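You operate a simulated robot arm through the tools that you are given. There is no shell and no other tool.

You run a simulated robot arm. Do the job below in one go: nothing can be reset, and whatever is moved stays where it is left.

TASK
Change the doser's blue nozzle for the white one and purge one shot.
Fine: blue nozzle into holder 2; purge into the white cup and leave it there. Set down upright: white cup.

The check looks at the end state, three seconds after you hand in, the way a careful person would. Anything else that was tipped, shoved, dropped, spilled or broken makes it a failure.

THE ROBOT
A 7-joint arm with a two-finger parallel gripper, fixed in place. Base frame: the origin is at the foot of the arm, x ahead of it, y to its left, z up. Readings come in m, degrees, newtons and seconds.
With the tool pointing down near the work surface it reaches from about 0.2 to 0.74 m from the base axis. Its first joint turns from -166.0 to 166.0 degrees. Payload 1.57 kg.
The TCP is the grasp point between the finger pads, 0.03 m short of the fingertips. In the tool frame z runs along the fingers and y along their closing line. The gripper opens to 0.11 m. The fingers are 0.024 m wide and 0.012 m thick; the gripper's body (0.048 by 0.112 m) begins 0.078 m behind the TCP.
Orientation is told as [roll, pitch, yaw] about the base's x, y, z axes, in that order, counted from this pose: with the fingers straight down and closing along the base's y, the tool's x points along the base's -x, its y along +y and its z along -z.

THE INTERFACE
- The arm moves only by the tool arm_command. Its argument "deltas" is a list of rows, each a list of 6 numbers: the shift along the tool's x, y, z in m, then the turn, a rotation vector about the tool's x, y, z in rad. In form: [[x, y, z, wx, wy, wz], ...]. A call has 1 to 20 rows; each row shifts and turns the commanded pose from where the row before left it, along the tool's axes as they then stand. "fingers" is the gripper command, from -1 (fully open) to 1 (shut), values between in proportion, set as the call begins (left out, the last holds). Each row takes 0.2 s and may step no farther than 0.05 m and 8.6 degrees from the row before; otherwise, or with a gripper value out of range, the whole call is refused. Where a pose cannot be reached the arm comes as near as it can. A force on the tool above 40 N (or 10 N above the force at the start of the call, whichever is more), or a blocked arm, ends the call early, and 0.2 s more pass. Each finger travels about 0.045 m/s and halts on what it meets, pressing with about 33 N; the grip force reading is that of the motor and also rises with nothing between the fingers. The clock runs only during rows and for 0.2 s after the last one: add rows that do not move to give the fingers time. The reply holds the time, the measured pose of the TCP, the force on the tool along the base axes, the opening and the grip force, in the units named above and with some noise, with the torque about the TCP (base axes, N m) and any sound that the robot's microphone picked up, and new pictures: "pictures" is both (left out), scene, wrist or none.
- Cameras (640 x 400 px; columns grow to the right, rows downward): "scene" is fixed at [0.0504, -0.4992, 1.7514]; the picture's right is [0.97, -0.23, 0.00], its down [-0.22, -0.92, -0.32] and it looks along [0.07, 0.31, -0.95] (base axes); focal length 240 px, centre (320, 200). "wrist" rides on the gripper at [0.07, 0.016, -0.141] in the tool frame; the picture's right is [-0.23, 0.97, 0.00], its down [-0.85, -0.20, -0.48] and it looks along [-0.47, -0.11, 0.88] (tool axes); focal length 222 px, centre (320, 200). There is no depth. A picture from a camera that has moved, and an enlarged one, comes with that camera's place and axes in the base frame and with its lens.
- move_column(by): slides the trunk up (or, below 0, down) by that many m; the arm rides with it, the base frame stays. It gives what a move gives, with no picture.
- inspect(camera, box): a new picture of the part [left, top, right, bottom] of that camera's present view, enlarged. It takes no simulated time.
- finish_job(): hands the job in; it is judged then, once.

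Places have to be worked out from the pictures, the camera data and where the tool is seen. Open the gripper and draw the arm clear of the work before you hand the job in, unless the task says otherwise.

The tools are called after "Call:" by a JSON object that holds its "op" and its "data". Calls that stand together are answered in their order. arm_command: Moves the arm, as the interface text tells. Its arguments: {"type":"object","properties":{"deltas":{"type":"array","items":{"type":"array","items":{"type":"number"}}},"fingers":{"type":"number"},"pictures":{"type":"string","enum":["both","scene","wrist","none"]}},"required":["deltas"]} The other tools are called the same way: move_column (by) slides the trunk up or down; inspect (camera, box) takes an enlarged picture of a part of a camera's view; finish_job () hands the job in.

At the start:

```text
time_s: 0.0
position: [0.1819, -0.2799, 1.3629]
tcp_rot: [-0.1, -0.1, 0.0]
force: [0.5, -0.8, 0.0]
ft_torque: [0.01, 0.02, 0.01]
opening: 0.11
grip_force: 0.0
trunk travel left (down, up): [-0.525, 0.065]
```

scene: 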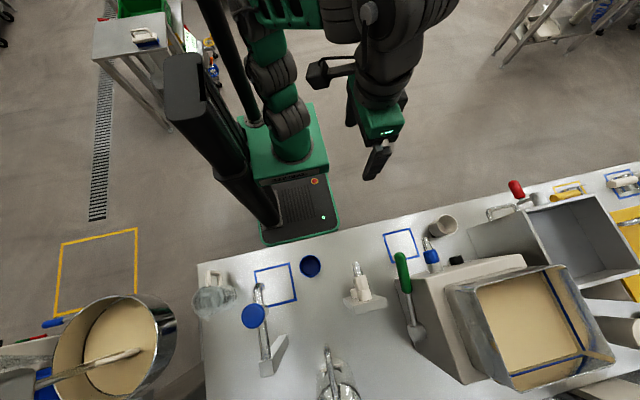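
wrist: 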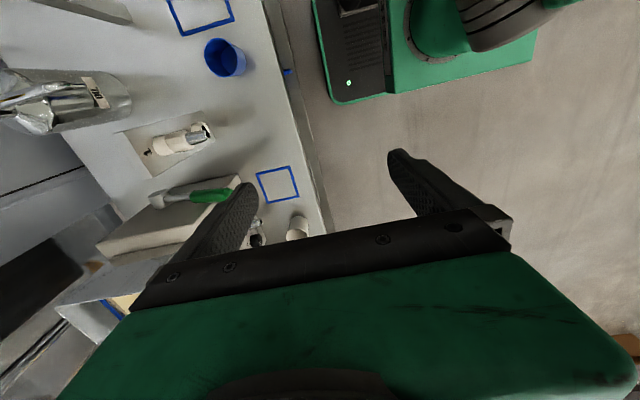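

I start by looking closely at the scene to find the doser, nozzles, holders and cups.

Call:
{"op": "inspect", "data": {"camera": "scene", "box": [180, 220, 340, 400]}}

Call:
{"op": "inspect", "data": {"camera": "scene", "box": [320, 200, 500, 400]}}

Call:
{"op": "inspect", "data": {"camera": "scene", "box": [460, 140, 640, 400]}}

Call:
{"op": "inspect", "data": {"camera": "wrist", "box": [0, 0, 340, 260]}}

Call:
{"op": "inspect", "data": {"camera": "scene", "box": [0, 280, 200, 400]}}

```text
2.22 times, centred on (260, 310) of scene
camera zoom: at [0.0504, -0.4992, 1.7514], right [0.97, -0.23, 0.0], down [-0.22, -0.92, -0.32], along [0.07, 0.31, -0.95], focal length 533 px, centre (453, -44)
```

zoom: 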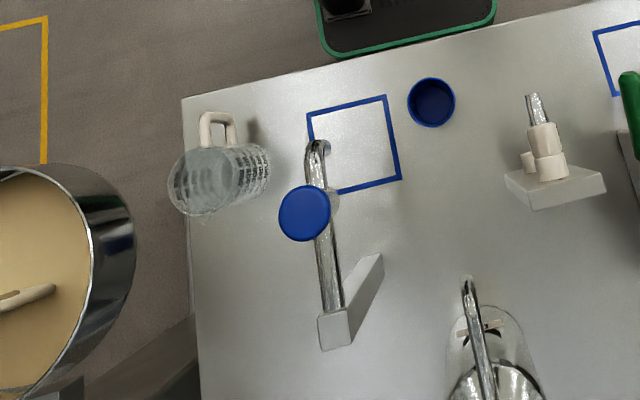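

```text
2.00 times, centred on (410, 300) of scene
camera zoom: at [0.0504, -0.4992, 1.7514], right [0.97, -0.23, 0.0], down [-0.22, -0.92, -0.32], along [0.07, 0.31, -0.95], focal length 479 px, centre (140, 0)
```

zoom: 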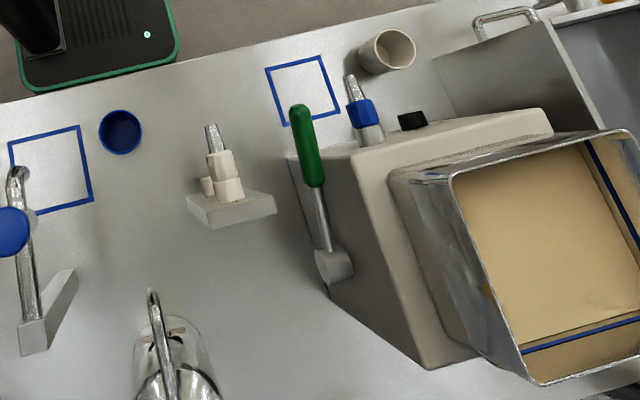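

```text
1.54 times, centred on (550, 270) of scene
camera zoom: at [0.0504, -0.4992, 1.7514], right [0.97, -0.23, 0.0], down [-0.22, -0.92, -0.32], along [0.07, 0.31, -0.95], focal length 369 px, centre (-34, 92)
```

zoom: 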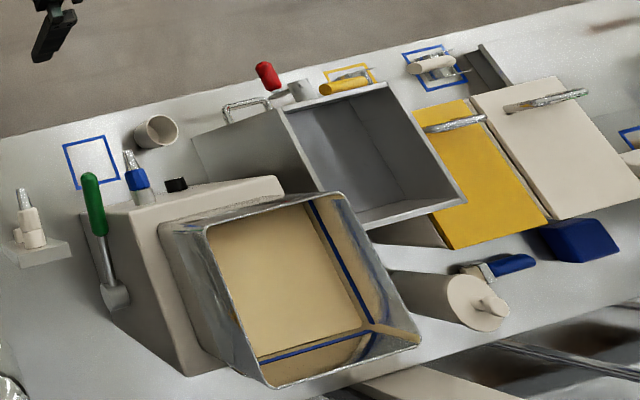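

```text
1.54 times, centred on (170, 130) of wrist
camera zoom: at [0.1106, -0.2633, 1.5027], right [0.23, 0.97, 0.0], down [0.85, -0.2, 0.48], along [0.47, -0.11, -0.88], focal length 342 px, centre (551, 308)
```

zoom: 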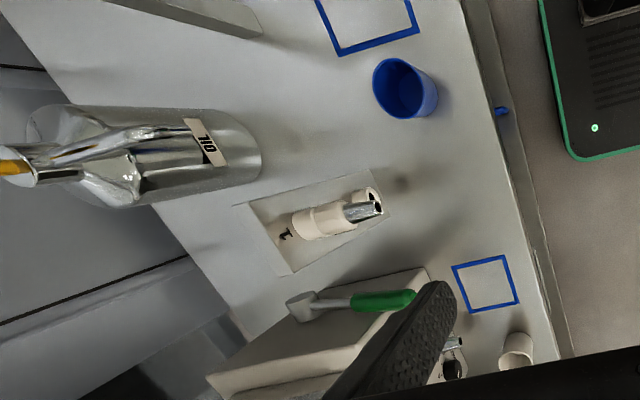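

```text
3.20 times, centred on (100, 340) of scene
camera zoom: at [0.0504, -0.4992, 1.7514], right [0.97, -0.23, 0.0], down [-0.22, -0.92, -0.32], along [0.07, 0.31, -0.95], focal length 767 px, centre (1024, -248)
```

zoom: 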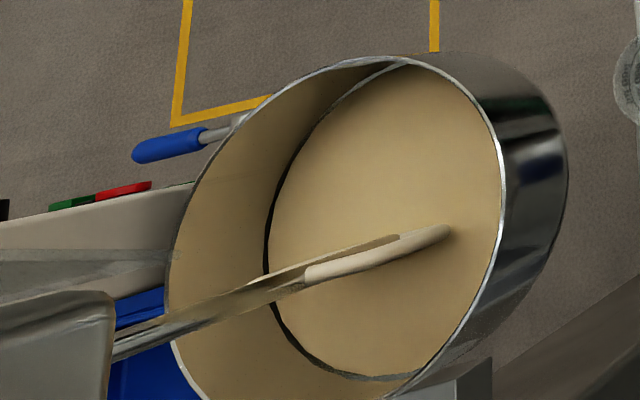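

The table looks to be at about z≈0.90 with the doser, nozzle rack and cups at y≈-0.45…-0.7. I turn the gripper by -90° yaw so that the wrist camera looks towards the table (-y).

Call:
{"op": "arm_command", "data": {"deltas": [[0, 0, 0, 0, 0, 0.1428], [0, 0, 0, 0, 0, 0.1428], [0, 0, 0, 0, 0, 0.1428], [0, 0, 0, 0, 0, 0.1428], [0, 0, 0, 0, 0, 0.1428], [0, 0, 0, 0, 0, 0.1428], [0, 0, 0, 0, 0, 0.1428], [0, 0, 0, 0, 0, 0.1428], [0, 0, 0, 0, 0, 0.1428], [0, 0, 0, 0, 0, 0.1428], [0, 0, 0, 0, 0, 0.1428], [0, 0, 0, 0, 0, 0]]}}

```text
time_s: 2.6
position: [0.1802, -0.2814, 1.3633]
tcp_rot: [0.1, 0.0, -90.1]
force: [-0.2, -0.3, -0.1]
ft_torque: [0.0, 0.02, 0.0]
opening: 0.1101
grip_force: 0.1
trunk travel left (down, up): [-0.525, 0.065]
camera wrist: at [0.1966, -0.2098, 1.5028], right [0.97, -0.23, 0.0], down [-0.2, -0.85, 0.48], along [-0.11, -0.47, -0.88], focal length 222 px, centre (320, 200)
```

scene: 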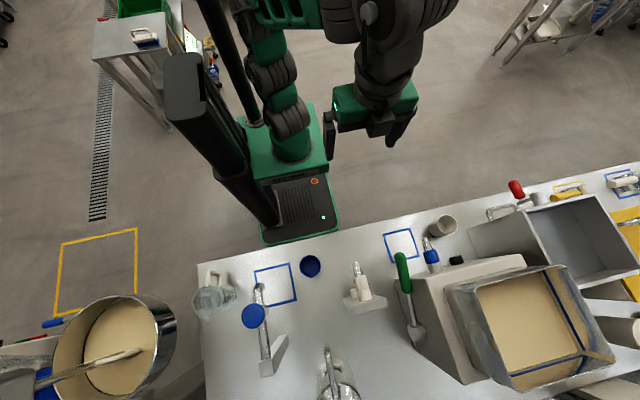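
wrist: 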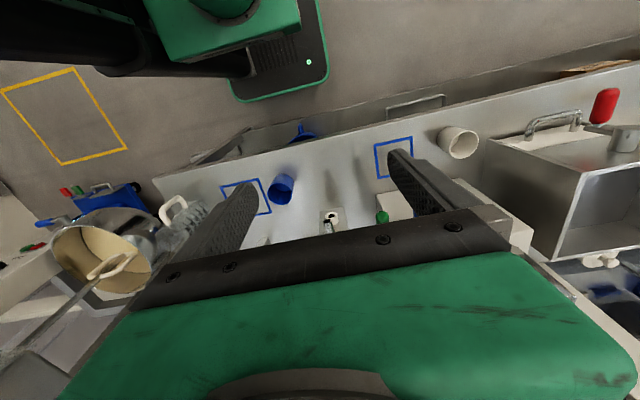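

The wrist camera's lower half is blocked by the gripper; I zoom on the unblocked part to look at cup, rack and squares.

Call:
{"op": "inspect", "data": {"camera": "wrist", "box": [370, 90, 530, 250]}}

Call:
{"op": "inspect", "data": {"camera": "wrist", "box": [200, 110, 400, 250]}}

Call:
{"op": "inspect", "data": {"camera": "scene", "box": [380, 200, 480, 300]}}

Call:
{"op": "inspect", "data": {"camera": "scene", "box": [320, 240, 400, 320]}}

```text
2.50 times, centred on (450, 170) of wrist
camera zoom: at [0.1966, -0.2098, 1.5028], right [0.97, -0.23, 0.0], down [-0.2, -0.85, 0.48], along [-0.11, -0.47, -0.88], focal length 555 px, centre (-5, 275)
```

zoom: 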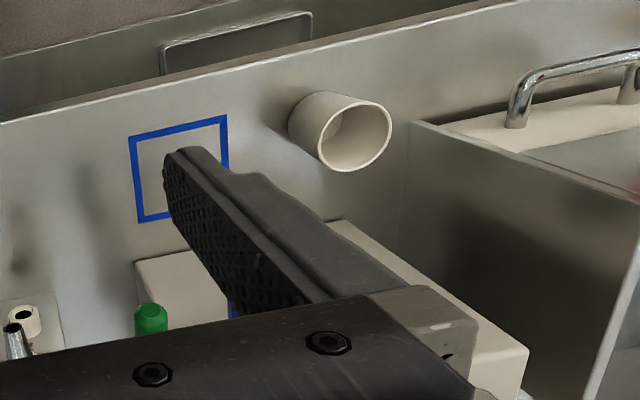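

```text
2.86 times, centred on (300, 180) of wrist
camera zoom: at [0.1966, -0.2098, 1.5028], right [0.97, -0.23, 0.0], down [-0.2, -0.85, 0.48], along [-0.11, -0.47, -0.88], focal length 635 px, centre (377, 257)
```

zoom: 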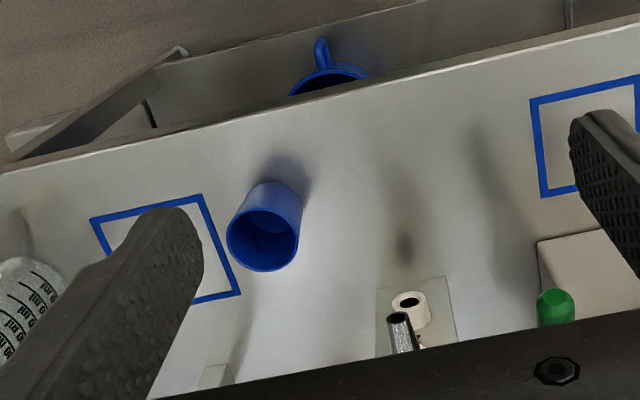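

```text
4.00 times, centred on (430, 250) of scene
camera zoom: at [0.0504, -0.4992, 1.7514], right [0.97, -0.23, 0.0], down [-0.22, -0.92, -0.32], along [0.07, 0.31, -0.95], focal length 959 px, centre (-120, 0)
```

zoom: 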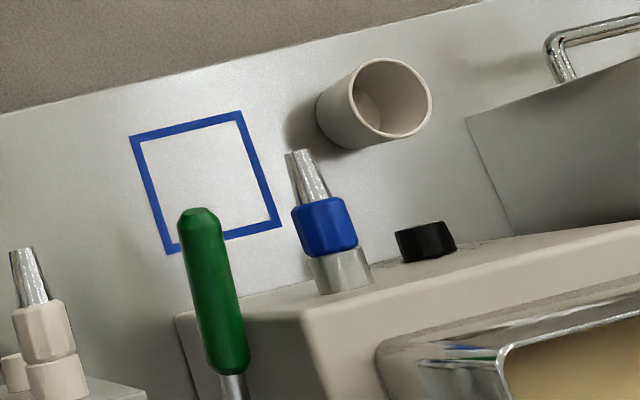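

```text
5.00 times, centred on (360, 280) of scene
camera zoom: at [0.0504, -0.4992, 1.7514], right [0.97, -0.23, 0.0], down [-0.22, -0.92, -0.32], along [0.07, 0.31, -0.95], focal length 1198 px, centre (120, -200)
```

zoom: 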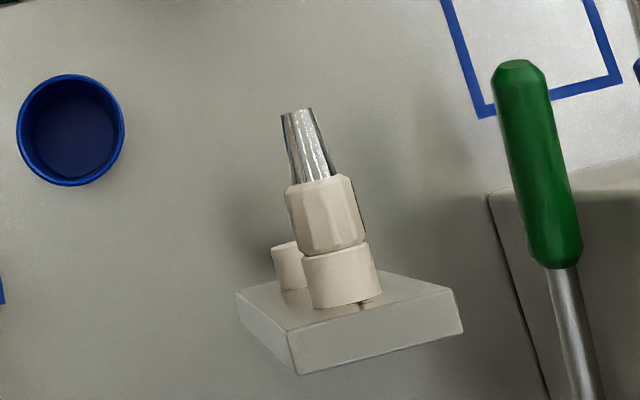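

The cups stand upright; the nozzles seem to point horizontally toward +y. I move closer and tilt the gripper by 30° so that the wrist camera sees the doser front and rack from the robot's side.

Call:
{"op": "arm_command", "data": {"deltas": [[-0.0125, 0.0225, 0.035, 0, 0, 0], [-0.0125, 0.0225, 0.035, 0, 0, 0], [-0.0125, 0.0225, 0.035, 0, 0, 0], [-0.0125, 0.0225, 0.035, 0, 0, 0], [0, 0, 0, 0, -0.131, 0], [0, 0, 0, 0, -0.131, 0], [0, 0, 0, 0, -0.131, 0], [0, 0, 0, 0, -0.131, 0], [0, 0, 0, 0, 0, 0]]}}

```text
time_s: 4.6
position: [0.2783, -0.3324, 1.2317]
tcp_rot: [0.3, -25.1, -90.2]
force: [0.4, 0.8, -0.1]
ft_torque: [-0.01, 0.0, -0.03]
opening: 0.11
grip_force: 0.1
out of reach, approached as far as the arm can: row 5, 8
trunk travel left (down, up): [-0.525, 0.065]
camera wrist: at [0.2937, -0.2084, 1.3292], right [0.97, -0.21, 0.1], down [-0.2, -0.57, 0.79], along [-0.11, -0.79, -0.6], focal length 222 px, centre (320, 200)
```

scene: 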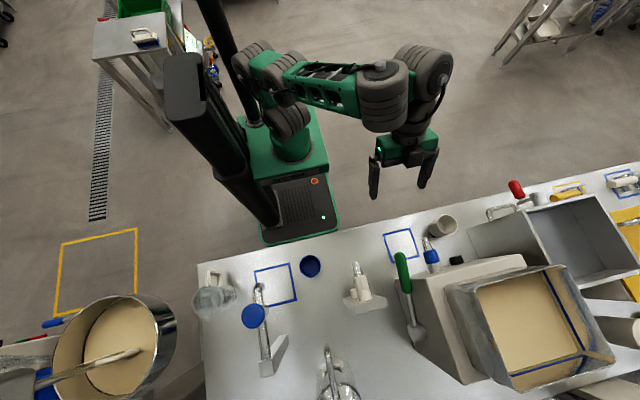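
wrist: 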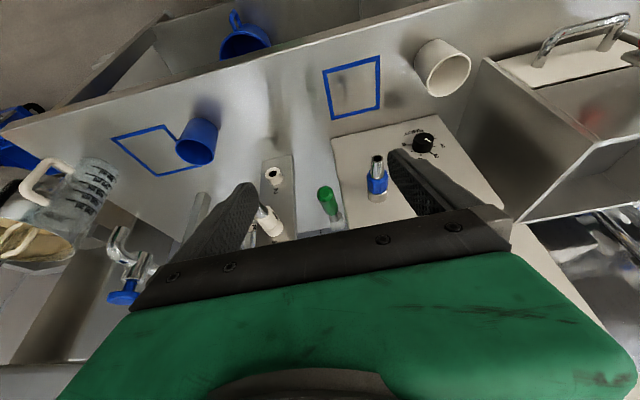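

Very useful view: the doser's front face has the blue nozzle and a black dial. I zoom in.

Call:
{"op": "inspect", "data": {"camera": "wrist", "box": [310, 100, 470, 210]}}

Call:
{"op": "inspect", "data": {"camera": "wrist", "box": [240, 145, 360, 245]}}

Call:
{"op": "inspect", "data": {"camera": "wrist", "box": [390, 120, 450, 165]}}

```text
3.64 times, centred on (390, 155) of wrist
camera zoom: at [0.2937, -0.2084, 1.3292], right [0.97, -0.21, 0.1], down [-0.2, -0.57, 0.79], along [-0.11, -0.79, -0.6], focal length 808 px, centre (66, 364)
```

zoom: 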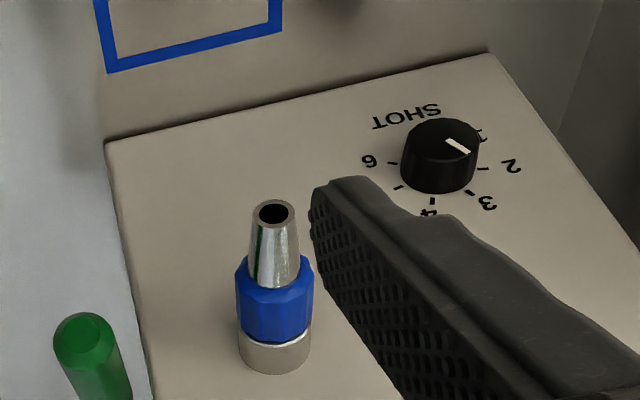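

```text
4.00 times, centred on (300, 195) of wrist
camera zoom: at [0.2937, -0.2084, 1.3292], right [0.97, -0.21, 0.1], down [-0.2, -0.57, 0.79], along [-0.11, -0.79, -0.6], focal length 888 px, centre (400, 220)
```

zoom: 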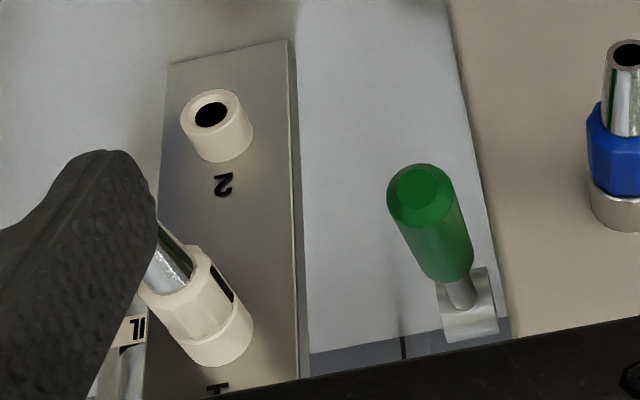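

```text
8.89 times, centred on (420, 142) of wrist
camera zoom: at [0.2937, -0.2084, 1.3292], right [0.97, -0.21, 0.1], down [-0.2, -0.57, 0.79], along [-0.11, -0.79, -0.6], focal length 1974 px, centre (-569, 711)
```

zoom: 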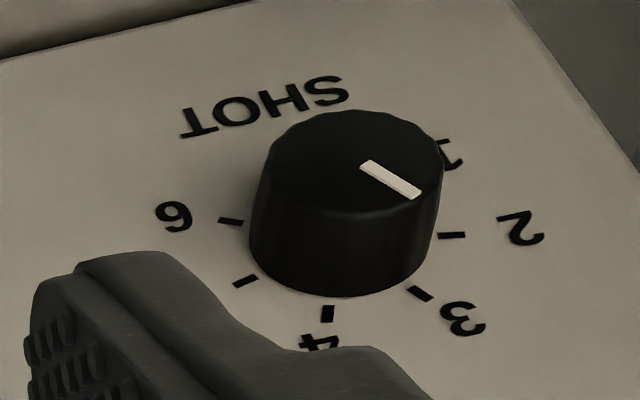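

The plate is vertical with holder 1 (white nozzle, top, z≈1.11) and empty holder 2 (below, z≈0.97); the doser's blue nozzle sticks out horizontally toward +y near (0.35,-0.5,1.09), right above the blue square. I go closer to the rack to understand how the nozzles attach.

Call:
{"op": "arm_command", "data": {"deltas": [[-0.02, -0.032, 0.0093, 0, 0, 0], [-0.02, -0.032, 0.0093, 0, 0, 0], [-0.02, -0.032, 0.0093, 0, 0, 0], [-0.02, -0.032, 0.0093, 0, 0, 0], [0, 0, 0, 0, 0, 0]]}}

Call:
{"op": "inspect", "data": {"camera": "wrist", "box": [240, 100, 400, 220]}}

```text
time_s: 5.8
position: [0.1506, -0.4228, 1.2364]
tcp_rot: [0.4, -25.3, -90.1]
force: [0.1, 0.3, -0.1]
ft_torque: [-0.01, 0.01, 0.0]
opening: 0.1099
grip_force: 0.0
out of reach, approached as far as the arm can: row 1
trunk travel left (down, up): [-0.525, 0.065]
camera wrist: at [0.1657, -0.2981, 1.3329], right [0.97, -0.2, 0.1], down [-0.2, -0.57, 0.8], along [-0.1, -0.8, -0.6], focal length 222 px, centre (320, 200)
```

scene: 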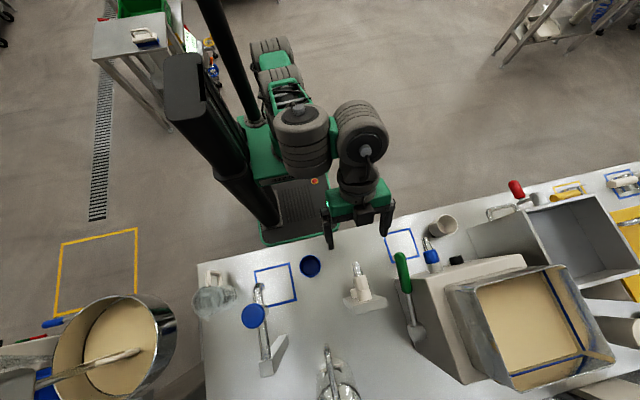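
wrist: 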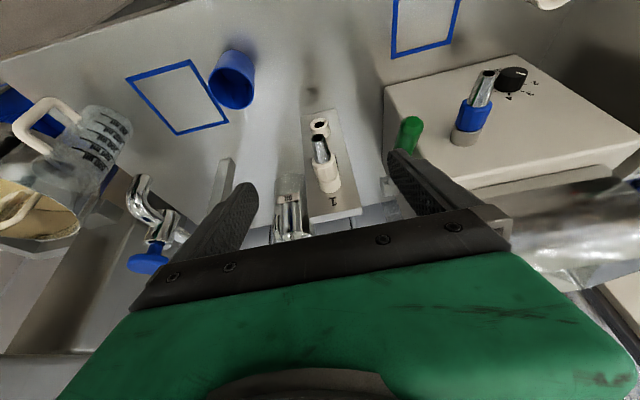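

```text
3.33 times, centred on (320, 160) of wrist
camera zoom: at [0.1657, -0.2981, 1.3329], right [0.97, -0.2, 0.1], down [-0.2, -0.57, 0.8], along [-0.1, -0.8, -0.6], focal length 740 px, centre (320, 333)
```

zoom: 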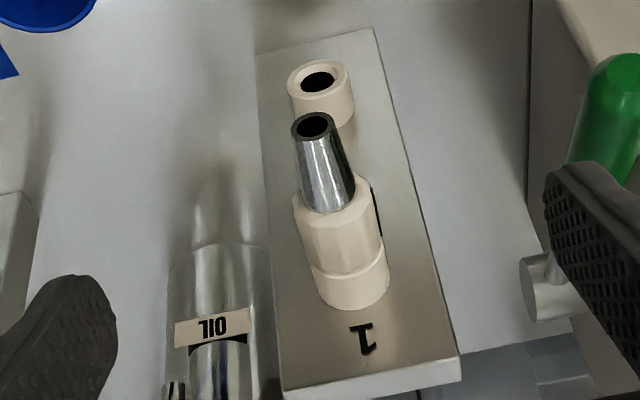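

I zoom at the doser nozzle, lever and the white nozzle's black mark from this new angle.

Call:
{"op": "inspect", "data": {"camera": "wrist", "box": [430, 55, 540, 155]}}

Call:
{"op": "inspect", "data": {"camera": "wrist", "box": [295, 110, 365, 220]}}

Call:
{"op": "inspect", "data": {"camera": "wrist", "box": [380, 100, 440, 220]}}

```text
4.00 times, centred on (485, 105) of wrist
camera zoom: at [0.1657, -0.2981, 1.3329], right [0.97, -0.2, 0.1], down [-0.2, -0.57, 0.8], along [-0.1, -0.8, -0.6], focal length 888 px, centre (-340, 580)
```

zoom: 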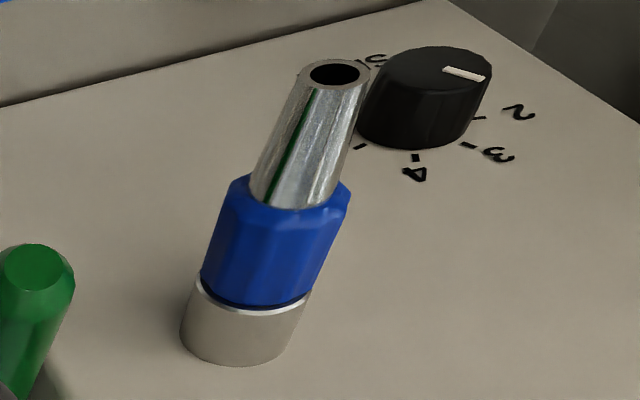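

```text
3.64 times, centred on (330, 165) of wrist
camera zoom: at [0.1657, -0.2981, 1.3329], right [0.97, -0.2, 0.1], down [-0.2, -0.57, 0.8], along [-0.1, -0.8, -0.6], focal length 808 px, centre (284, 327)
```

zoom: 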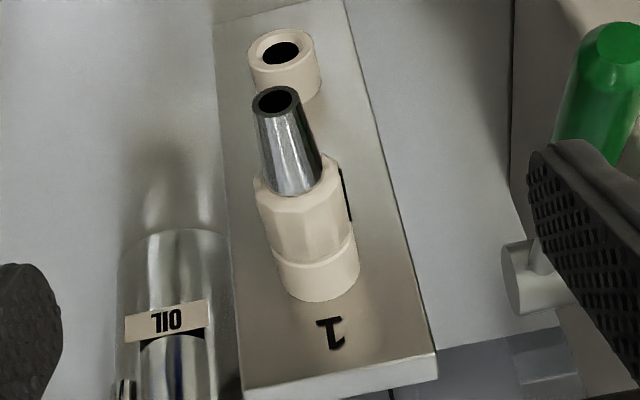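

```text
3.33 times, centred on (410, 160) of wrist
camera zoom: at [0.1657, -0.2981, 1.3329], right [0.97, -0.2, 0.1], down [-0.2, -0.57, 0.8], along [-0.1, -0.8, -0.6], focal length 740 px, centre (20, 333)
```

zoom: 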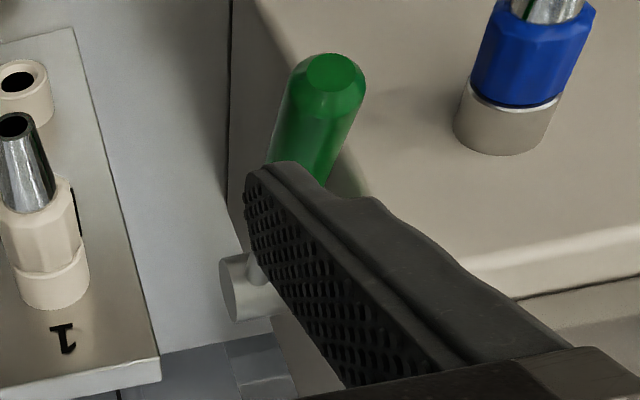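

The white collar carries a black index bar on its +x side; the blue one may have one on a hidden side. I move to the +x side of the doser to look at it.

Call:
{"op": "arm_command", "data": {"deltas": [[0, 0.048, 0, 0, 0, 0], [0, 0.048, 0, 0, 0, 0], [0, 0.048, 0, 0, 0, 0], [0, 0.048, 0, 0, 0, 0], [0, 0.048, 0, 0, 0, 0], [0, 0.048, 0, 0, 0, 0], [0, 0.02, 0, 0, 0, 0], [0, 0, 0, 0, 0, 0]]}}

Call:
{"op": "inspect", "data": {"camera": "wrist", "box": [180, 80, 340, 220]}}

```text
time_s: 7.6
position: [0.4581, -0.4197, 1.2423]
tcp_rot: [0.4, -25.3, -90.2]
force: [-0.1, 0.2, 0.0]
ft_torque: [-0.01, 0.02, 0.0]
opening: 0.1101
grip_force: 0.1
out of reach, approached as far as the arm can: row 1
trunk travel left (down, up): [-0.525, 0.065]
camera wrist: at [0.4733, -0.2947, 1.3385], right [0.97, -0.2, 0.1], down [-0.2, -0.57, 0.8], along [-0.1, -0.8, -0.6], focal length 222 px, centre (320, 200)
```

scene: 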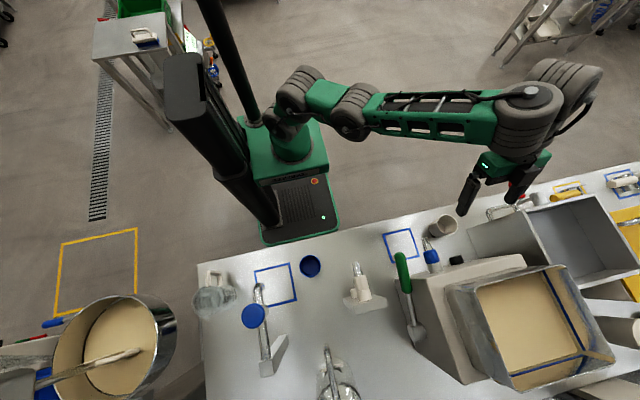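
wrist: 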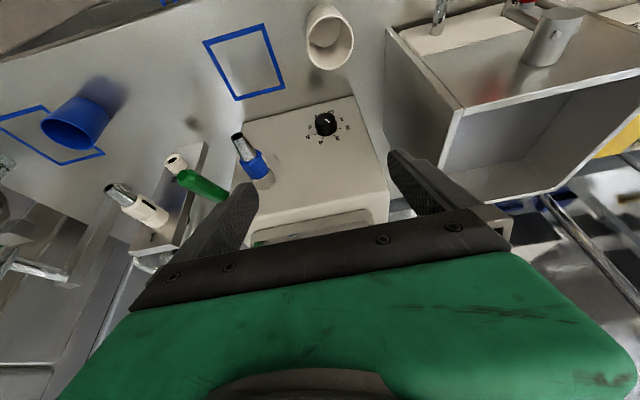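

```text
2.86 times, centred on (260, 150) of wrist
camera zoom: at [0.4733, -0.2947, 1.3385], right [0.97, -0.2, 0.1], down [-0.2, -0.57, 0.8], along [-0.1, -0.8, -0.6], focal length 635 px, centre (491, 343)
```

zoom: 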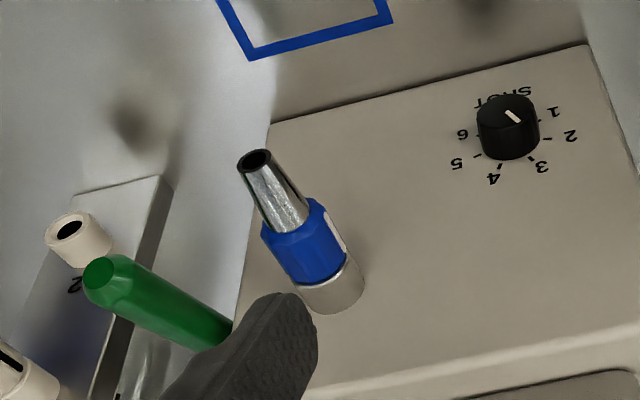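

The blue collar shows a white bar on its +x side too. Zooming.

Call:
{"op": "inspect", "data": {"camera": "wrist", "box": [225, 120, 285, 195]}}

Call:
{"op": "inspect", "data": {"camera": "wrist", "box": [295, 100, 355, 150]}}

Call:
{"op": "inspect", "data": {"camera": "wrist", "box": [90, 140, 250, 260]}}

Call:
{"op": "inspect", "data": {"camera": "wrist", "box": [290, 0, 370, 80]}}

```text
5.33 times, centred on (255, 158) of wrist
camera zoom: at [0.4733, -0.2947, 1.3385], right [0.97, -0.2, 0.1], down [-0.2, -0.57, 0.8], along [-0.1, -0.8, -0.6], focal length 1185 px, centre (667, 427)
```

zoom: 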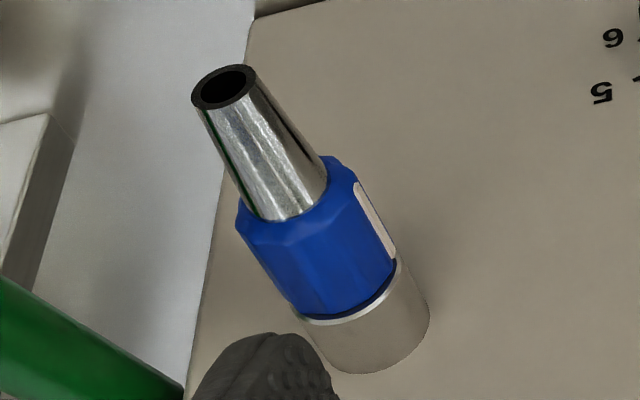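

```text
8.00 times, centred on (325, 125) of wrist
camera zoom: at [0.4733, -0.2947, 1.3385], right [0.97, -0.2, 0.1], down [-0.2, -0.57, 0.8], along [-0.1, -0.8, -0.6], focal length 1777 px, centre (280, 800)
```

zoom: 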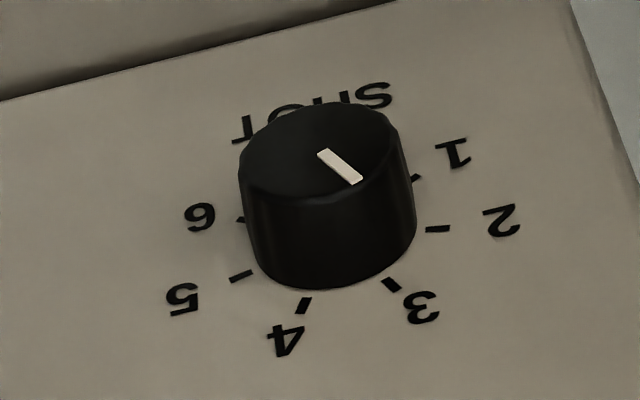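

```text
3.33 times, centred on (170, 200) of wrist
camera zoom: at [0.4733, -0.2947, 1.3385], right [0.97, -0.2, 0.1], down [-0.2, -0.57, 0.8], along [-0.1, -0.8, -0.6], focal length 740 px, centre (820, 200)
```

zoom: 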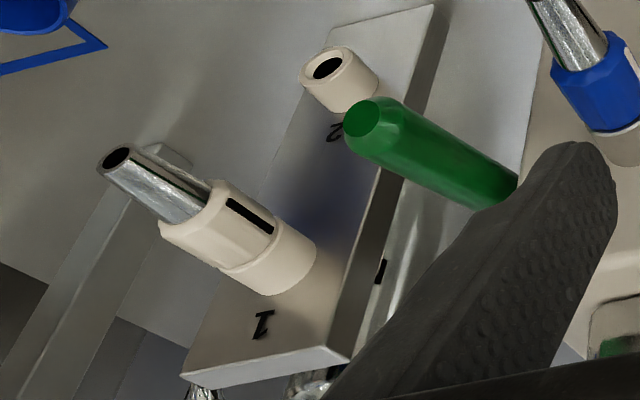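

```text
5.00 times, centred on (330, 40) of wrist
camera zoom: at [0.4733, -0.2947, 1.3385], right [0.97, -0.2, 0.1], down [-0.2, -0.57, 0.8], along [-0.1, -0.8, -0.6], focal length 1111 px, centre (270, 1000)
```

zoom: 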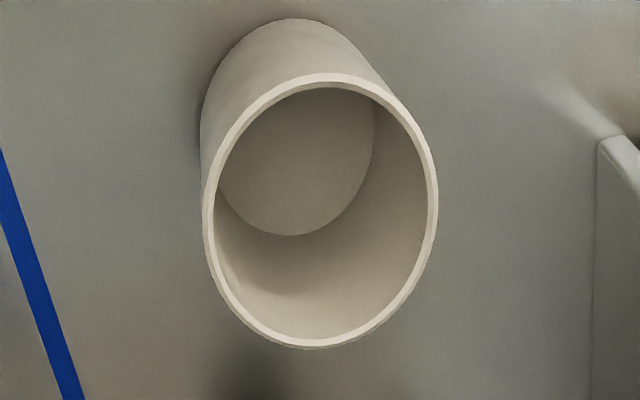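

Both index bars sit at the +x (3 o'clock) side, and the nozzles are horizontal along +y. A coaxial horizontal grip (fingers pointing -y) would suit best; I'll raise the arm and lower the trunk so the tool can be pointed forward.

Call:
{"op": "arm_command", "data": {"deltas": [[-0.0052, -0.0143, -0.0449, 0, 0, 0], [-0.0052, -0.0143, -0.0449, 0, 0, 0], [-0.0052, -0.0143, -0.0449, 0, 0, 0], [-0.0052, -0.0143, -0.0449, 0, 0, 0], [-0.0052, -0.0143, -0.0449, 0, 0, 0], [-0.0052, -0.0143, -0.0449, 0, 0, 0], [-0.0052, -0.0143, -0.0449, 0, 0, 0], [0, 0, 0, 0, 0, 0]]}}

```text
time_s: 9.4
position: [0.3411, -0.3322, 1.4366]
tcp_rot: [0.3, -25.2, -89.9]
force: [-0.4, 0.1, 0.4]
ft_torque: [0.0, 0.03, -0.01]
opening: 0.1099
grip_force: 0.2
out of reach, approached as far as the arm can: row 4, 5, 6, 7
trunk travel left (down, up): [-0.525, 0.065]
camera wrist: at [0.3575, -0.207, 1.5331], right [0.97, -0.2, 0.1], down [-0.2, -0.57, 0.8], along [-0.11, -0.8, -0.6], focal length 222 px, centre (320, 200)
```

scene: 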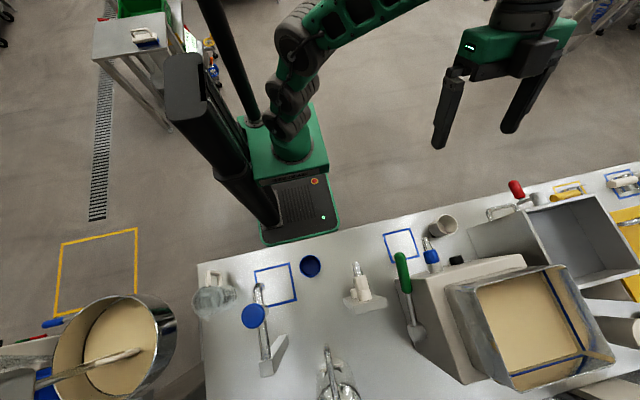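
wrist: 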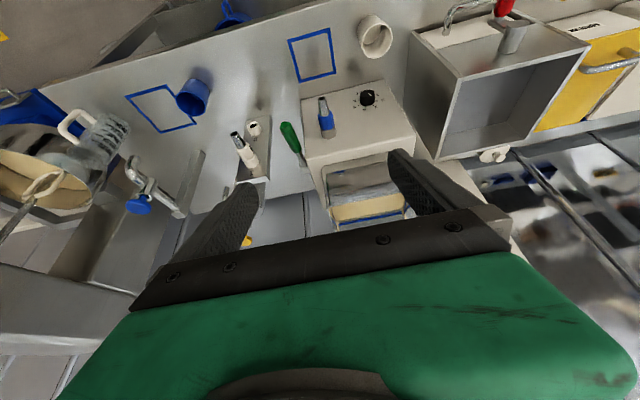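

The arm runs out of height at this trunk level, so lowering the trunk is right. I lower it by 0.2 (TCP goes to z≈1.24, in free air over the table edge).

Call:
{"op": "move_column", "data": {"by": -0.2}}

Call:
{"op": "arm_command", "data": {"deltas": [[0, 0, 0, 0, -0.131, 0], [0, 0, 0, 0, -0.131, 0], [0, 0, 0, 0, -0.131, 0], [0, 0, 0, 0, -0.131, 0], [0, 0, 0, 0, 0, 0]]}}

```text
time_s: 11.6
position: [0.3413, -0.3313, 1.2372]
tcp_rot: [0.4, -25.3, -90.2]
force: [0.3, -0.3, 0.5]
ft_torque: [-0.01, -0.01, -0.02]
opening: 0.11
grip_force: 0.1
trunk travel left (down, up): [-0.325, 0.265]
```

```text
time_s: 12.8
position: [0.3198, -0.3759, 1.2949]
tcp_rot: [3.3, -49.2, -90.5]
force: [0.8, -1.1, 0.4]
ft_torque: [-0.02, 0.01, 0.01]
opening: 0.11
grip_force: 0.0
out of reach, approached as far as the arm can: row 2, 3, 4
trunk travel left (down, up): [-0.325, 0.265]
camera wrist: at [0.3284, -0.2225, 1.3328], right [0.97, -0.11, 0.21], down [-0.23, -0.21, 0.95], along [-0.07, -0.97, -0.23], focal length 222 px, centre (320, 200)
```

scene: 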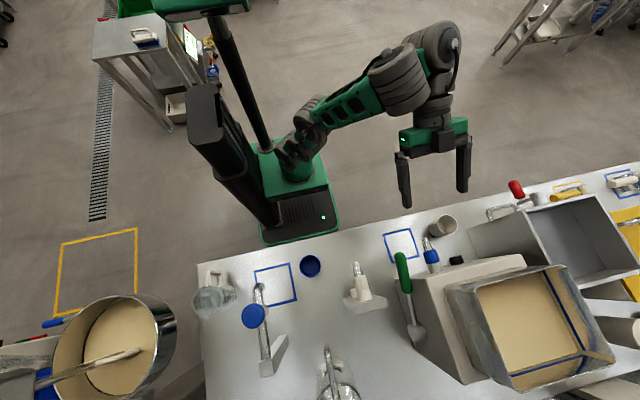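
wrist: 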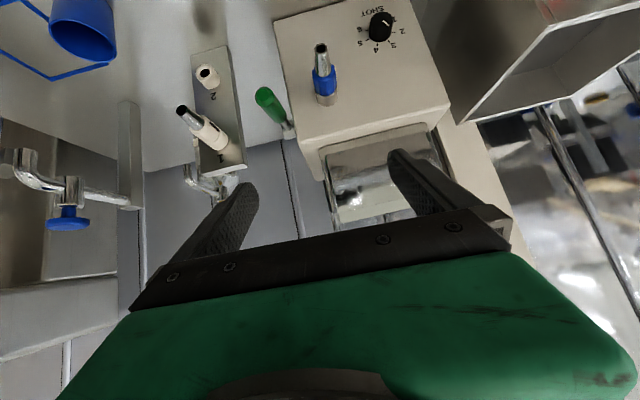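

The front faces are indeed vertical and nozzles horizontal. I lower the trunk another 0.12 m (TCP to ≈1.17, still clear) and continue tilting to see how far it gets.

Call:
{"op": "move_column", "data": {"by": -0.12}}

Call:
{"op": "arm_command", "data": {"deltas": [[0, 0, 0, 0, -0.131, 0], [0, 0, 0, 0, -0.131, 0], [0, 0, 0, 0, -0.131, 0], [0, 0, 0, 0, -0.131, 0], [0, 0, 0, 0, 0, 0]]}}

```text
time_s: 14.3
position: [0.3204, -0.3772, 1.1739]
tcp_rot: [3.5, -49.1, -90.5]
force: [-0.1, 0.1, -0.1]
ft_torque: [-0.02, 0.04, 0.0]
opening: 0.11
grip_force: 0.0
trunk travel left (down, up): [-0.205, 0.385]
```

```text
time_s: 15.5
position: [0.3004, -0.4264, 1.2232]
tcp_rot: [6.2, -63.5, -92.3]
force: [0.6, 0.2, -0.5]
ft_torque: [0.0, 0.05, 0.02]
opening: 0.1102
grip_force: 0.1
out of reach, approached as far as the arm can: row 1, 2, 3, 4
trunk travel left (down, up): [-0.205, 0.385]
camera wrist: at [0.3079, -0.2679, 1.2227], right [0.97, -0.05, 0.25], down [-0.25, 0.04, 0.97], along [-0.06, -1.0, 0.02], focal length 222 px, centre (320, 200)
```

scene: 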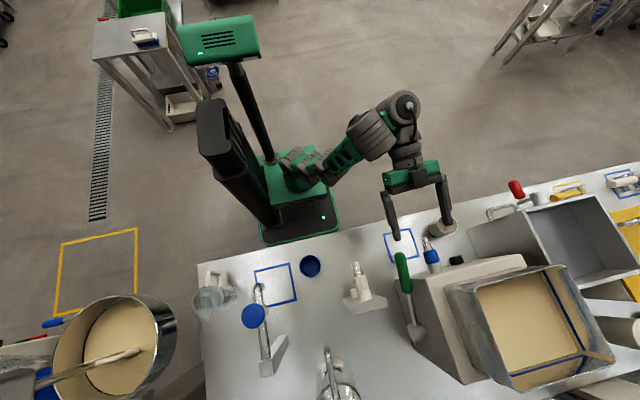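
wrist: 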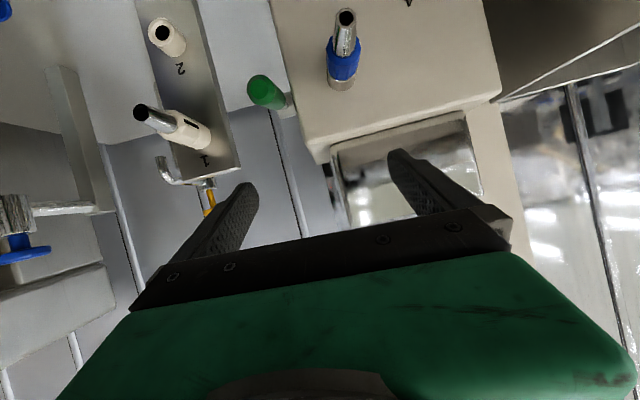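

Tilt 63° now; lowering the trunk helps. I back off by 8 cm, then lower the trunk a further 0.1 m and try again.

Call:
{"op": "arm_command", "data": {"deltas": [[0.018, 0.015, -0.036, 0, 0, 0], [0.018, 0.015, -0.036, 0, 0, 0], [0, 0, 0, 0, 0, 0]], "pictures": "none"}}

Call:
{"op": "move_column", "data": {"by": -0.1}}

Call:
{"op": "arm_command", "data": {"deltas": [[0, 0, 0, 0, -0.131, 0], [0, 0, 0, 0, -0.131, 0], [0, 0, 0, 0, -0.131, 0], [0, 0, 0, 0, 0, 0]]}}

```text
time_s: 16.3
position: [0.2858, -0.3862, 1.2479]
tcp_rot: [6.9, -63.0, -92.3]
force: [0.9, 0.4, 0.0]
ft_torque: [0.01, 0.03, -0.03]
opening: 0.11
grip_force: 0.1
out of reach, approached as far as the arm can: row 1, 2
trunk travel left (down, up): [-0.205, 0.385]
```

```text
time_s: 17.6
position: [0.2864, -0.3861, 1.1484]
tcp_rot: [6.8, -63.0, -92.3]
force: [0.1, -0.4, -0.8]
ft_torque: [0.03, -0.01, 0.03]
opening: 0.11
grip_force: 0.0
trunk travel left (down, up): [-0.105, 0.485]
```

```text
time_s: 18.6
position: [0.2821, -0.3991, 1.1652]
tcp_rot: [9.4, -69.3, -94.5]
force: [0.2, -0.2, 0.8]
ft_torque: [0.01, -0.03, 0.0]
opening: 0.11
grip_force: 0.2
out of reach, approached as far as the arm can: row 1, 2, 3
trunk travel left (down, up): [-0.105, 0.485]
camera wrist: at [0.287, -0.2406, 1.1479], right [0.96, -0.01, 0.27], down [-0.27, 0.13, 0.96], along [-0.04, -0.99, 0.12], focal length 222 px, centre (320, 200)
```

scene: 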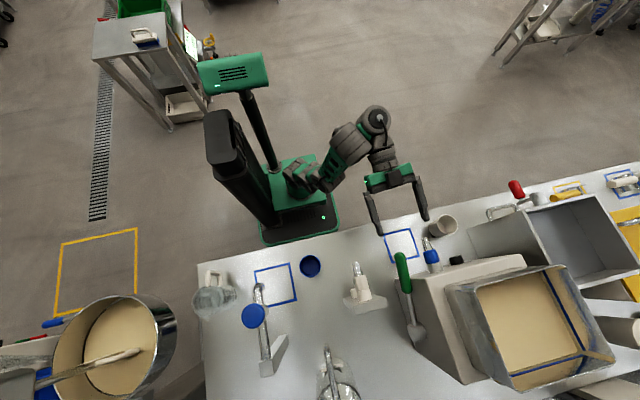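
wrist: 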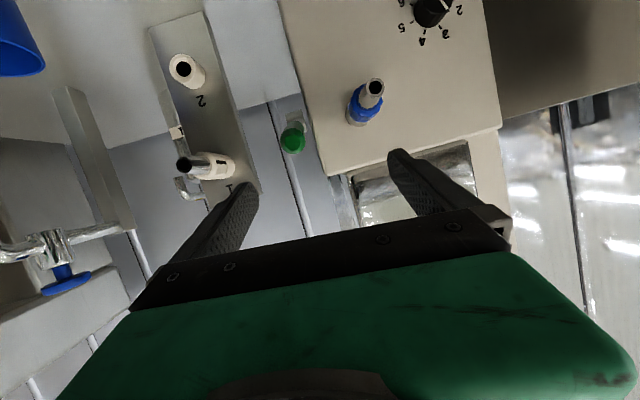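

Now nearly frontal. I close the fingers to ~6 cm to stay clear of the lever, move to in front of the blue nozzle (≈0.352,-0.41,1.09) and rotate the rest toward horizontal.

Call:
{"op": "arm_command", "data": {"deltas": [[0.0222, 0.0215, 0.0139, 0, 0, 0], [0.0222, 0.0215, 0.0139, 0, 0, 0], [0.0222, 0.0215, 0.0139, 0, 0, 0], [0, 0, 0, 0.031, -0.122, -0.02], [0, 0, 0, 0.031, -0.122, -0.02], [0, 0, 0, 0.031, -0.122, -0.02], [0, 0, 0, 0, 0, 0]], "fingers": -0.09}}

```text
time_s: 20.2
position: [0.2885, -0.4034, 1.1577]
tcp_rot: [9.6, -69.0, -94.2]
force: [0.7, -0.5, -1.4]
ft_torque: [-0.01, 0.0, -0.04]
opening: 0.0598
grip_force: 0.0
out of reach, approached as far as the arm can: row 1, 2, 3, 4, 5, 6
trunk travel left (down, up): [-0.105, 0.485]
camera wrist: at [0.2928, -0.2446, 1.1425], right [0.96, 0.0, 0.27], down [-0.27, 0.12, 0.96], along [-0.04, -0.99, 0.12], focal length 222 px, centre (320, 200)
```

scene: 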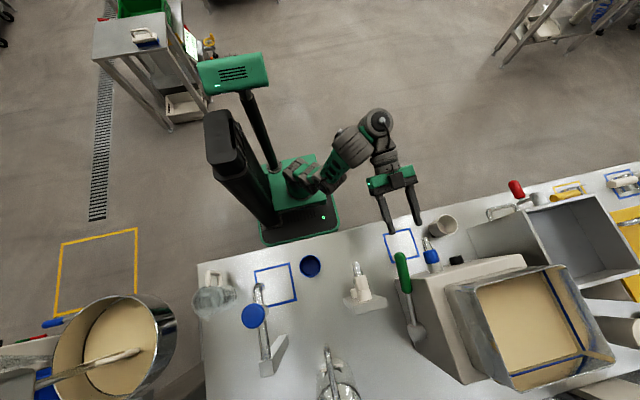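
wrist: 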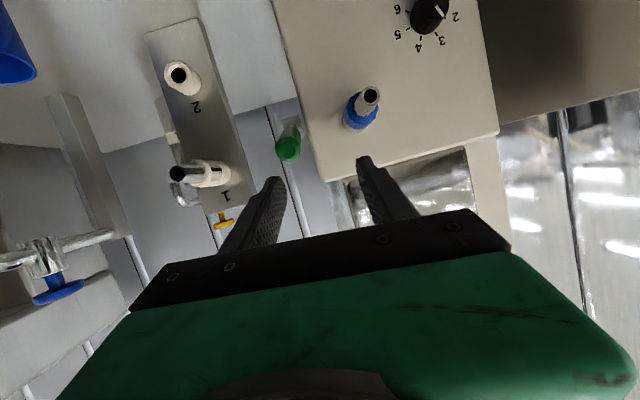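

The arm seems stuck against a joint limit. Let me look at its configuration.

Call:
{"op": "inspect", "data": {"camera": "scene", "box": [190, 40, 450, 260]}}

```text
1.82 times, centred on (320, 150) of scene
camera zoom: at [0.0504, -0.4992, 1.7514], right [0.97, -0.23, 0.0], down [-0.22, -0.92, -0.32], along [0.07, 0.31, -0.95], focal length 436 px, centre (320, 291)
```

zoom: 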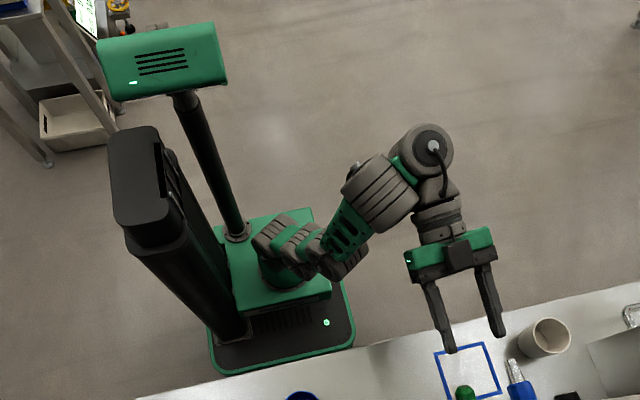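

I think the shoulder is now too low (arm nearly stretched upward). I raise the trunk by 0.15 and straighten the tool to about 45° tilt.

Call:
{"op": "move_column", "data": {"by": 0.15}}

Call:
{"op": "arm_command", "data": {"deltas": [[0, 0, 0, 0.03, 0.14, -0.02], [0, 0, 0, 0.03, 0.14, -0.02], [0, 0, 0, 0.03, 0.14, -0.02], [0, 0, 0, 0, 0, 0]]}}

```text
time_s: 21.9
position: [0.2883, -0.4047, 1.3086]
tcp_rot: [9.6, -69.0, -94.3]
force: [0.0, -0.6, 0.0]
ft_torque: [0.02, 0.01, 0.04]
opening: 0.0598
grip_force: 0.1
trunk travel left (down, up): [-0.255, 0.335]
```

```text
time_s: 22.9
position: [0.2674, -0.3819, 1.2535]
tcp_rot: [-3.2, -45.0, -85.6]
force: [-0.3, -0.3, 0.5]
ft_torque: [0.02, 0.01, -0.02]
opening: 0.06
grip_force: 0.1
out of reach, approached as far as the arm can: row 1, 2, 3
trunk travel left (down, up): [-0.255, 0.335]
camera wrist: at [0.2793, -0.2313, 1.3026], right [0.98, -0.12, 0.12], down [-0.15, -0.27, 0.95], along [-0.08, -0.95, -0.29], focal length 222 px, centre (320, 200)
```

scene: 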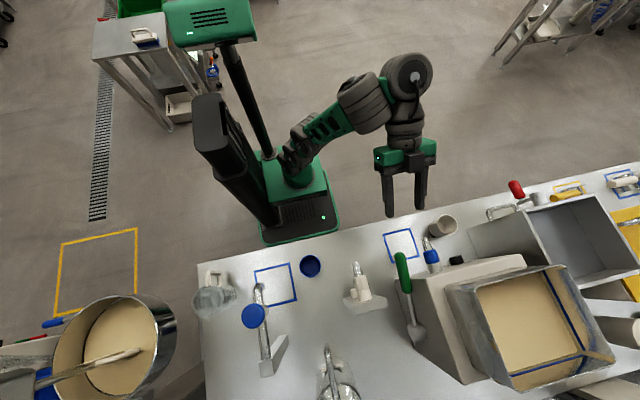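
wrist: 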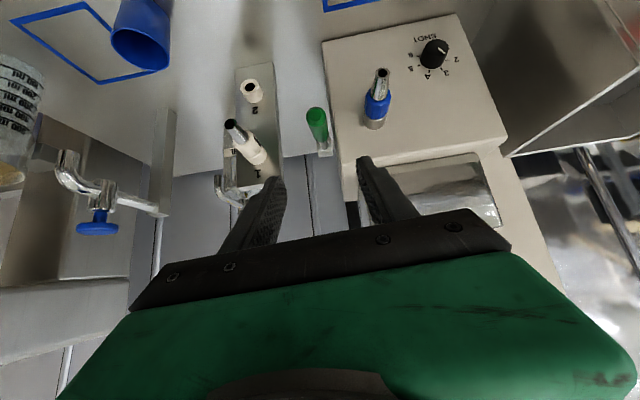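

I test a pure translation outward/right at this tilt to see which directions are free.

Call:
{"op": "arm_command", "data": {"deltas": [[0.003, 0.0267, 0.0189, 0, 0, 0], [0.003, 0.0267, 0.0189, 0, 0, 0], [0.003, 0.0267, 0.0189, 0, 0, 0], [0, 0, 0, 0, 0, 0]], "pictures": "none"}}

```text
time_s: 23.9
position: [0.3224, -0.4001, 1.1996]
tcp_rot: [-3.0, -45.1, -85.6]
force: [-0.2, -0.5, 0.8]
ft_torque: [-0.02, -0.03, 0.03]
opening: 0.0598
grip_force: 0.0
out of reach, approached as far as the arm can: row 2, 3
trunk travel left (down, up): [-0.255, 0.335]
```

x-motion is limited at this tilt; maybe a wrist joint is near its limit. I'll back off and turn the tool by 180° about its own axis (camera on top), which may free the wrist.

Call:
{"op": "arm_command", "data": {"deltas": [[0, 0, -0.04, 0, 0, 0], [0, 0, 0, 0, 0, -0.143], [0, 0, 0, 0, 0, -0.143], [0, 0, 0, 0, 0, -0.143], [0, 0, 0, 0, 0, -0.143], [0, 0, 0, 0, 0, -0.143], [0, 0, 0, 0, 0, -0.143], [0, 0, 0, 0, 0, -0.143], [0, 0, 0, 0, 0, -0.143], [0, 0, 0, 0, 0, -0.143], [0, 0, 0, 0, 0, -0.143], [0, 0, 0, 0, 0, -0.143], [0, 0, 0, 0, 0, 0]]}}

```text
time_s: 26.1
position: [0.3211, -0.392, 1.199]
tcp_rot: [-43.2, -13.6, -13.2]
force: [0.6, 0.4, -0.6]
ft_torque: [-0.09, -0.01, 0.0]
opening: 0.0598
grip_force: 0.1
out of reach, approached as far as the arm can: row 1
trunk travel left (down, up): [-0.255, 0.335]
stopped in row 10: the force on the tool passed its limit at 72 N (the readings are from after the stop); the commanded pose is now the measured one
camera wrist: at [0.2584, -0.2647, 1.2709], right [0.53, 0.6, -0.59], down [0.74, 0.01, 0.67], along [0.41, -0.8, -0.44], focal length 222 px, centre (320, 200)
```

scene: 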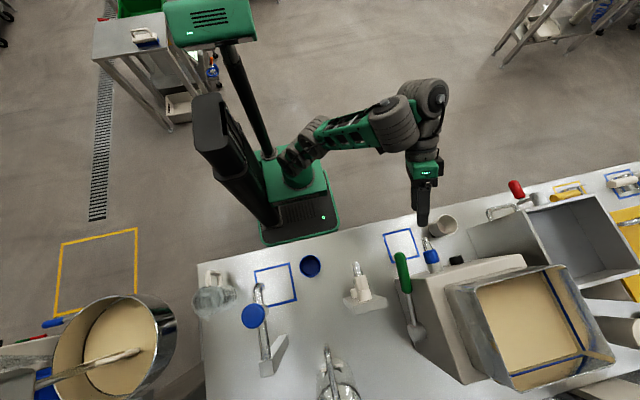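
wrist: 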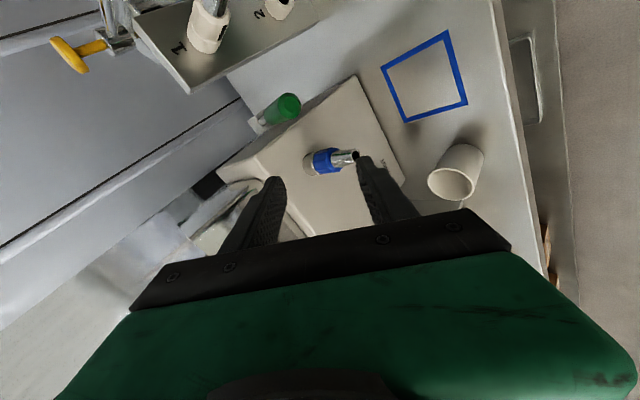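

A brief force peak stopped the turn, but nothing touches now and the scene looks unchanged (possibly an arm posture flick). I continue the turn gently.

Call:
{"op": "arm_command", "data": {"deltas": [[0, 0, -0.02, 0, 0, 0], [0, 0, 0, 0, 0, -0.07], [0, 0, 0, 0, 0, -0.07], [0, 0, 0, 0, 0, -0.07], [0, 0, 0, 0, 0, -0.07], [0, 0, 0, 0, 0, -0.07], [0, 0, 0, 0, 0, -0.07], [0, 0, 0, 0, 0, -0.07], [0, 0, 0, 0, 0, -0.07], [0, 0, 0, 0, 0, -0.07], [0, 0, 0, 0, 0, -0.07], [0, 0, 0, 0, 0, 0]]}}

```text
time_s: 26.4
position: [0.3226, -0.3863, 1.2037]
tcp_rot: [-43.0, -14.0, -13.1]
force: [6.7, -15.1, -8.6]
ft_torque: [0.37, 0.01, 0.27]
opening: 0.0597
grip_force: 0.1
out of reach, approached as far as the arm can: row 1
trunk travel left (down, up): [-0.255, 0.335]
stopped in row 1: the force on the tool passed its limit at 48 N (the readings are from after the stop); the commanded pose is now the measured one
camera wrist: at [0.2587, -0.2599, 1.2754], right [0.53, 0.61, -0.59], down [0.73, 0.01, 0.68], along [0.42, -0.79, -0.44], focal length 222 px, centre (320, 200)
```

scene: 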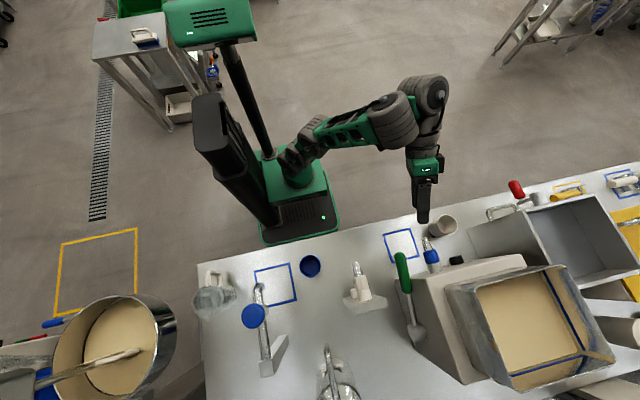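
wrist: 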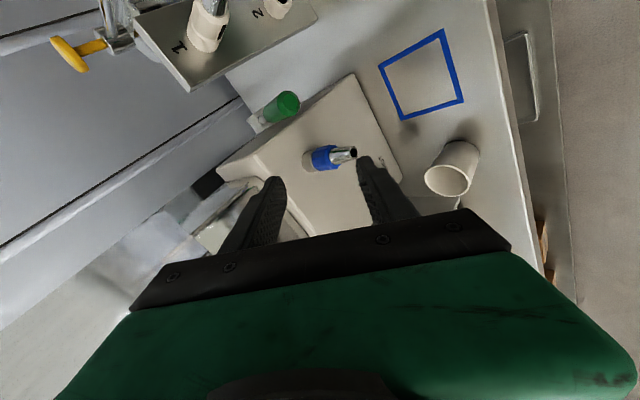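

The hand/camera seems to press against the arm's own forearm when the camera faces left. I ease forward and turn back the other way (camera going to the right side instead).

Call:
{"op": "arm_command", "data": {"deltas": [[0, 0, 0.015, 0, 0, 0], [0, 0, 0.01, 0, 0, 0], [0, 0, 0, 0, 0, 0.14], [0, 0, 0, 0, 0, 0.14], [0, 0, 0, 0, 0, 0.14], [0, 0, 0, 0, 0, 0.14], [0, 0, 0, 0, 0, 0.14], [0, 0, 0, 0, 0, 0.14], [0, 0, 0, 0, 0, 0.14], [0, 0, 0, 0, 0, 0.14], [0, 0, 0, 0, 0, 0]]}}

```text
time_s: 28.8
position: [0.3225, -0.4031, 1.1871]
tcp_rot: [-5.6, -44.7, -80.8]
force: [0.2, 0.4, -0.2]
ft_torque: [0.02, 0.01, 0.01]
opening: 0.0601
grip_force: 0.2
trunk travel left (down, up): [-0.255, 0.335]
camera wrist: at [0.3276, -0.2527, 1.2355], right [0.99, -0.07, 0.09], down [-0.11, -0.28, 0.95], along [-0.04, -0.96, -0.29], focal length 222 px, centre (320, 200)
```

scene: 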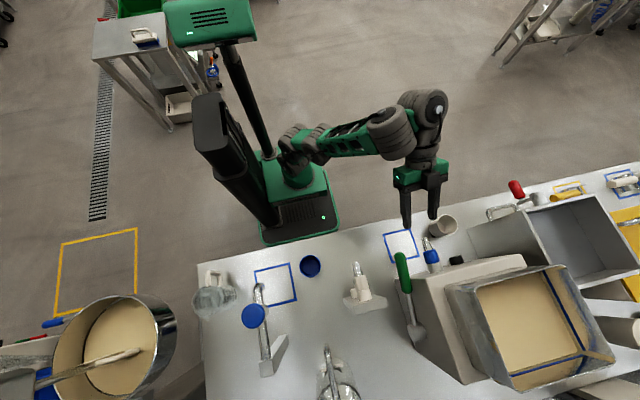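
wrist: 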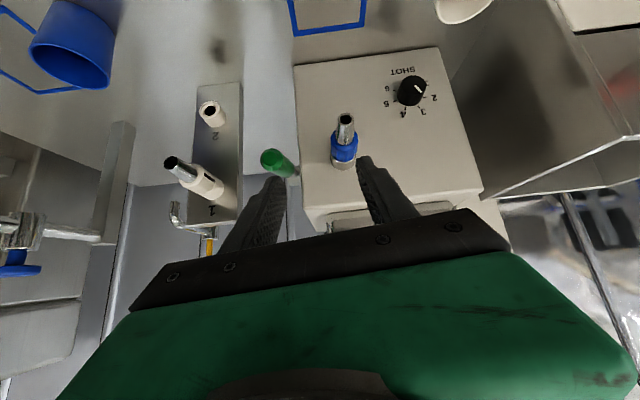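

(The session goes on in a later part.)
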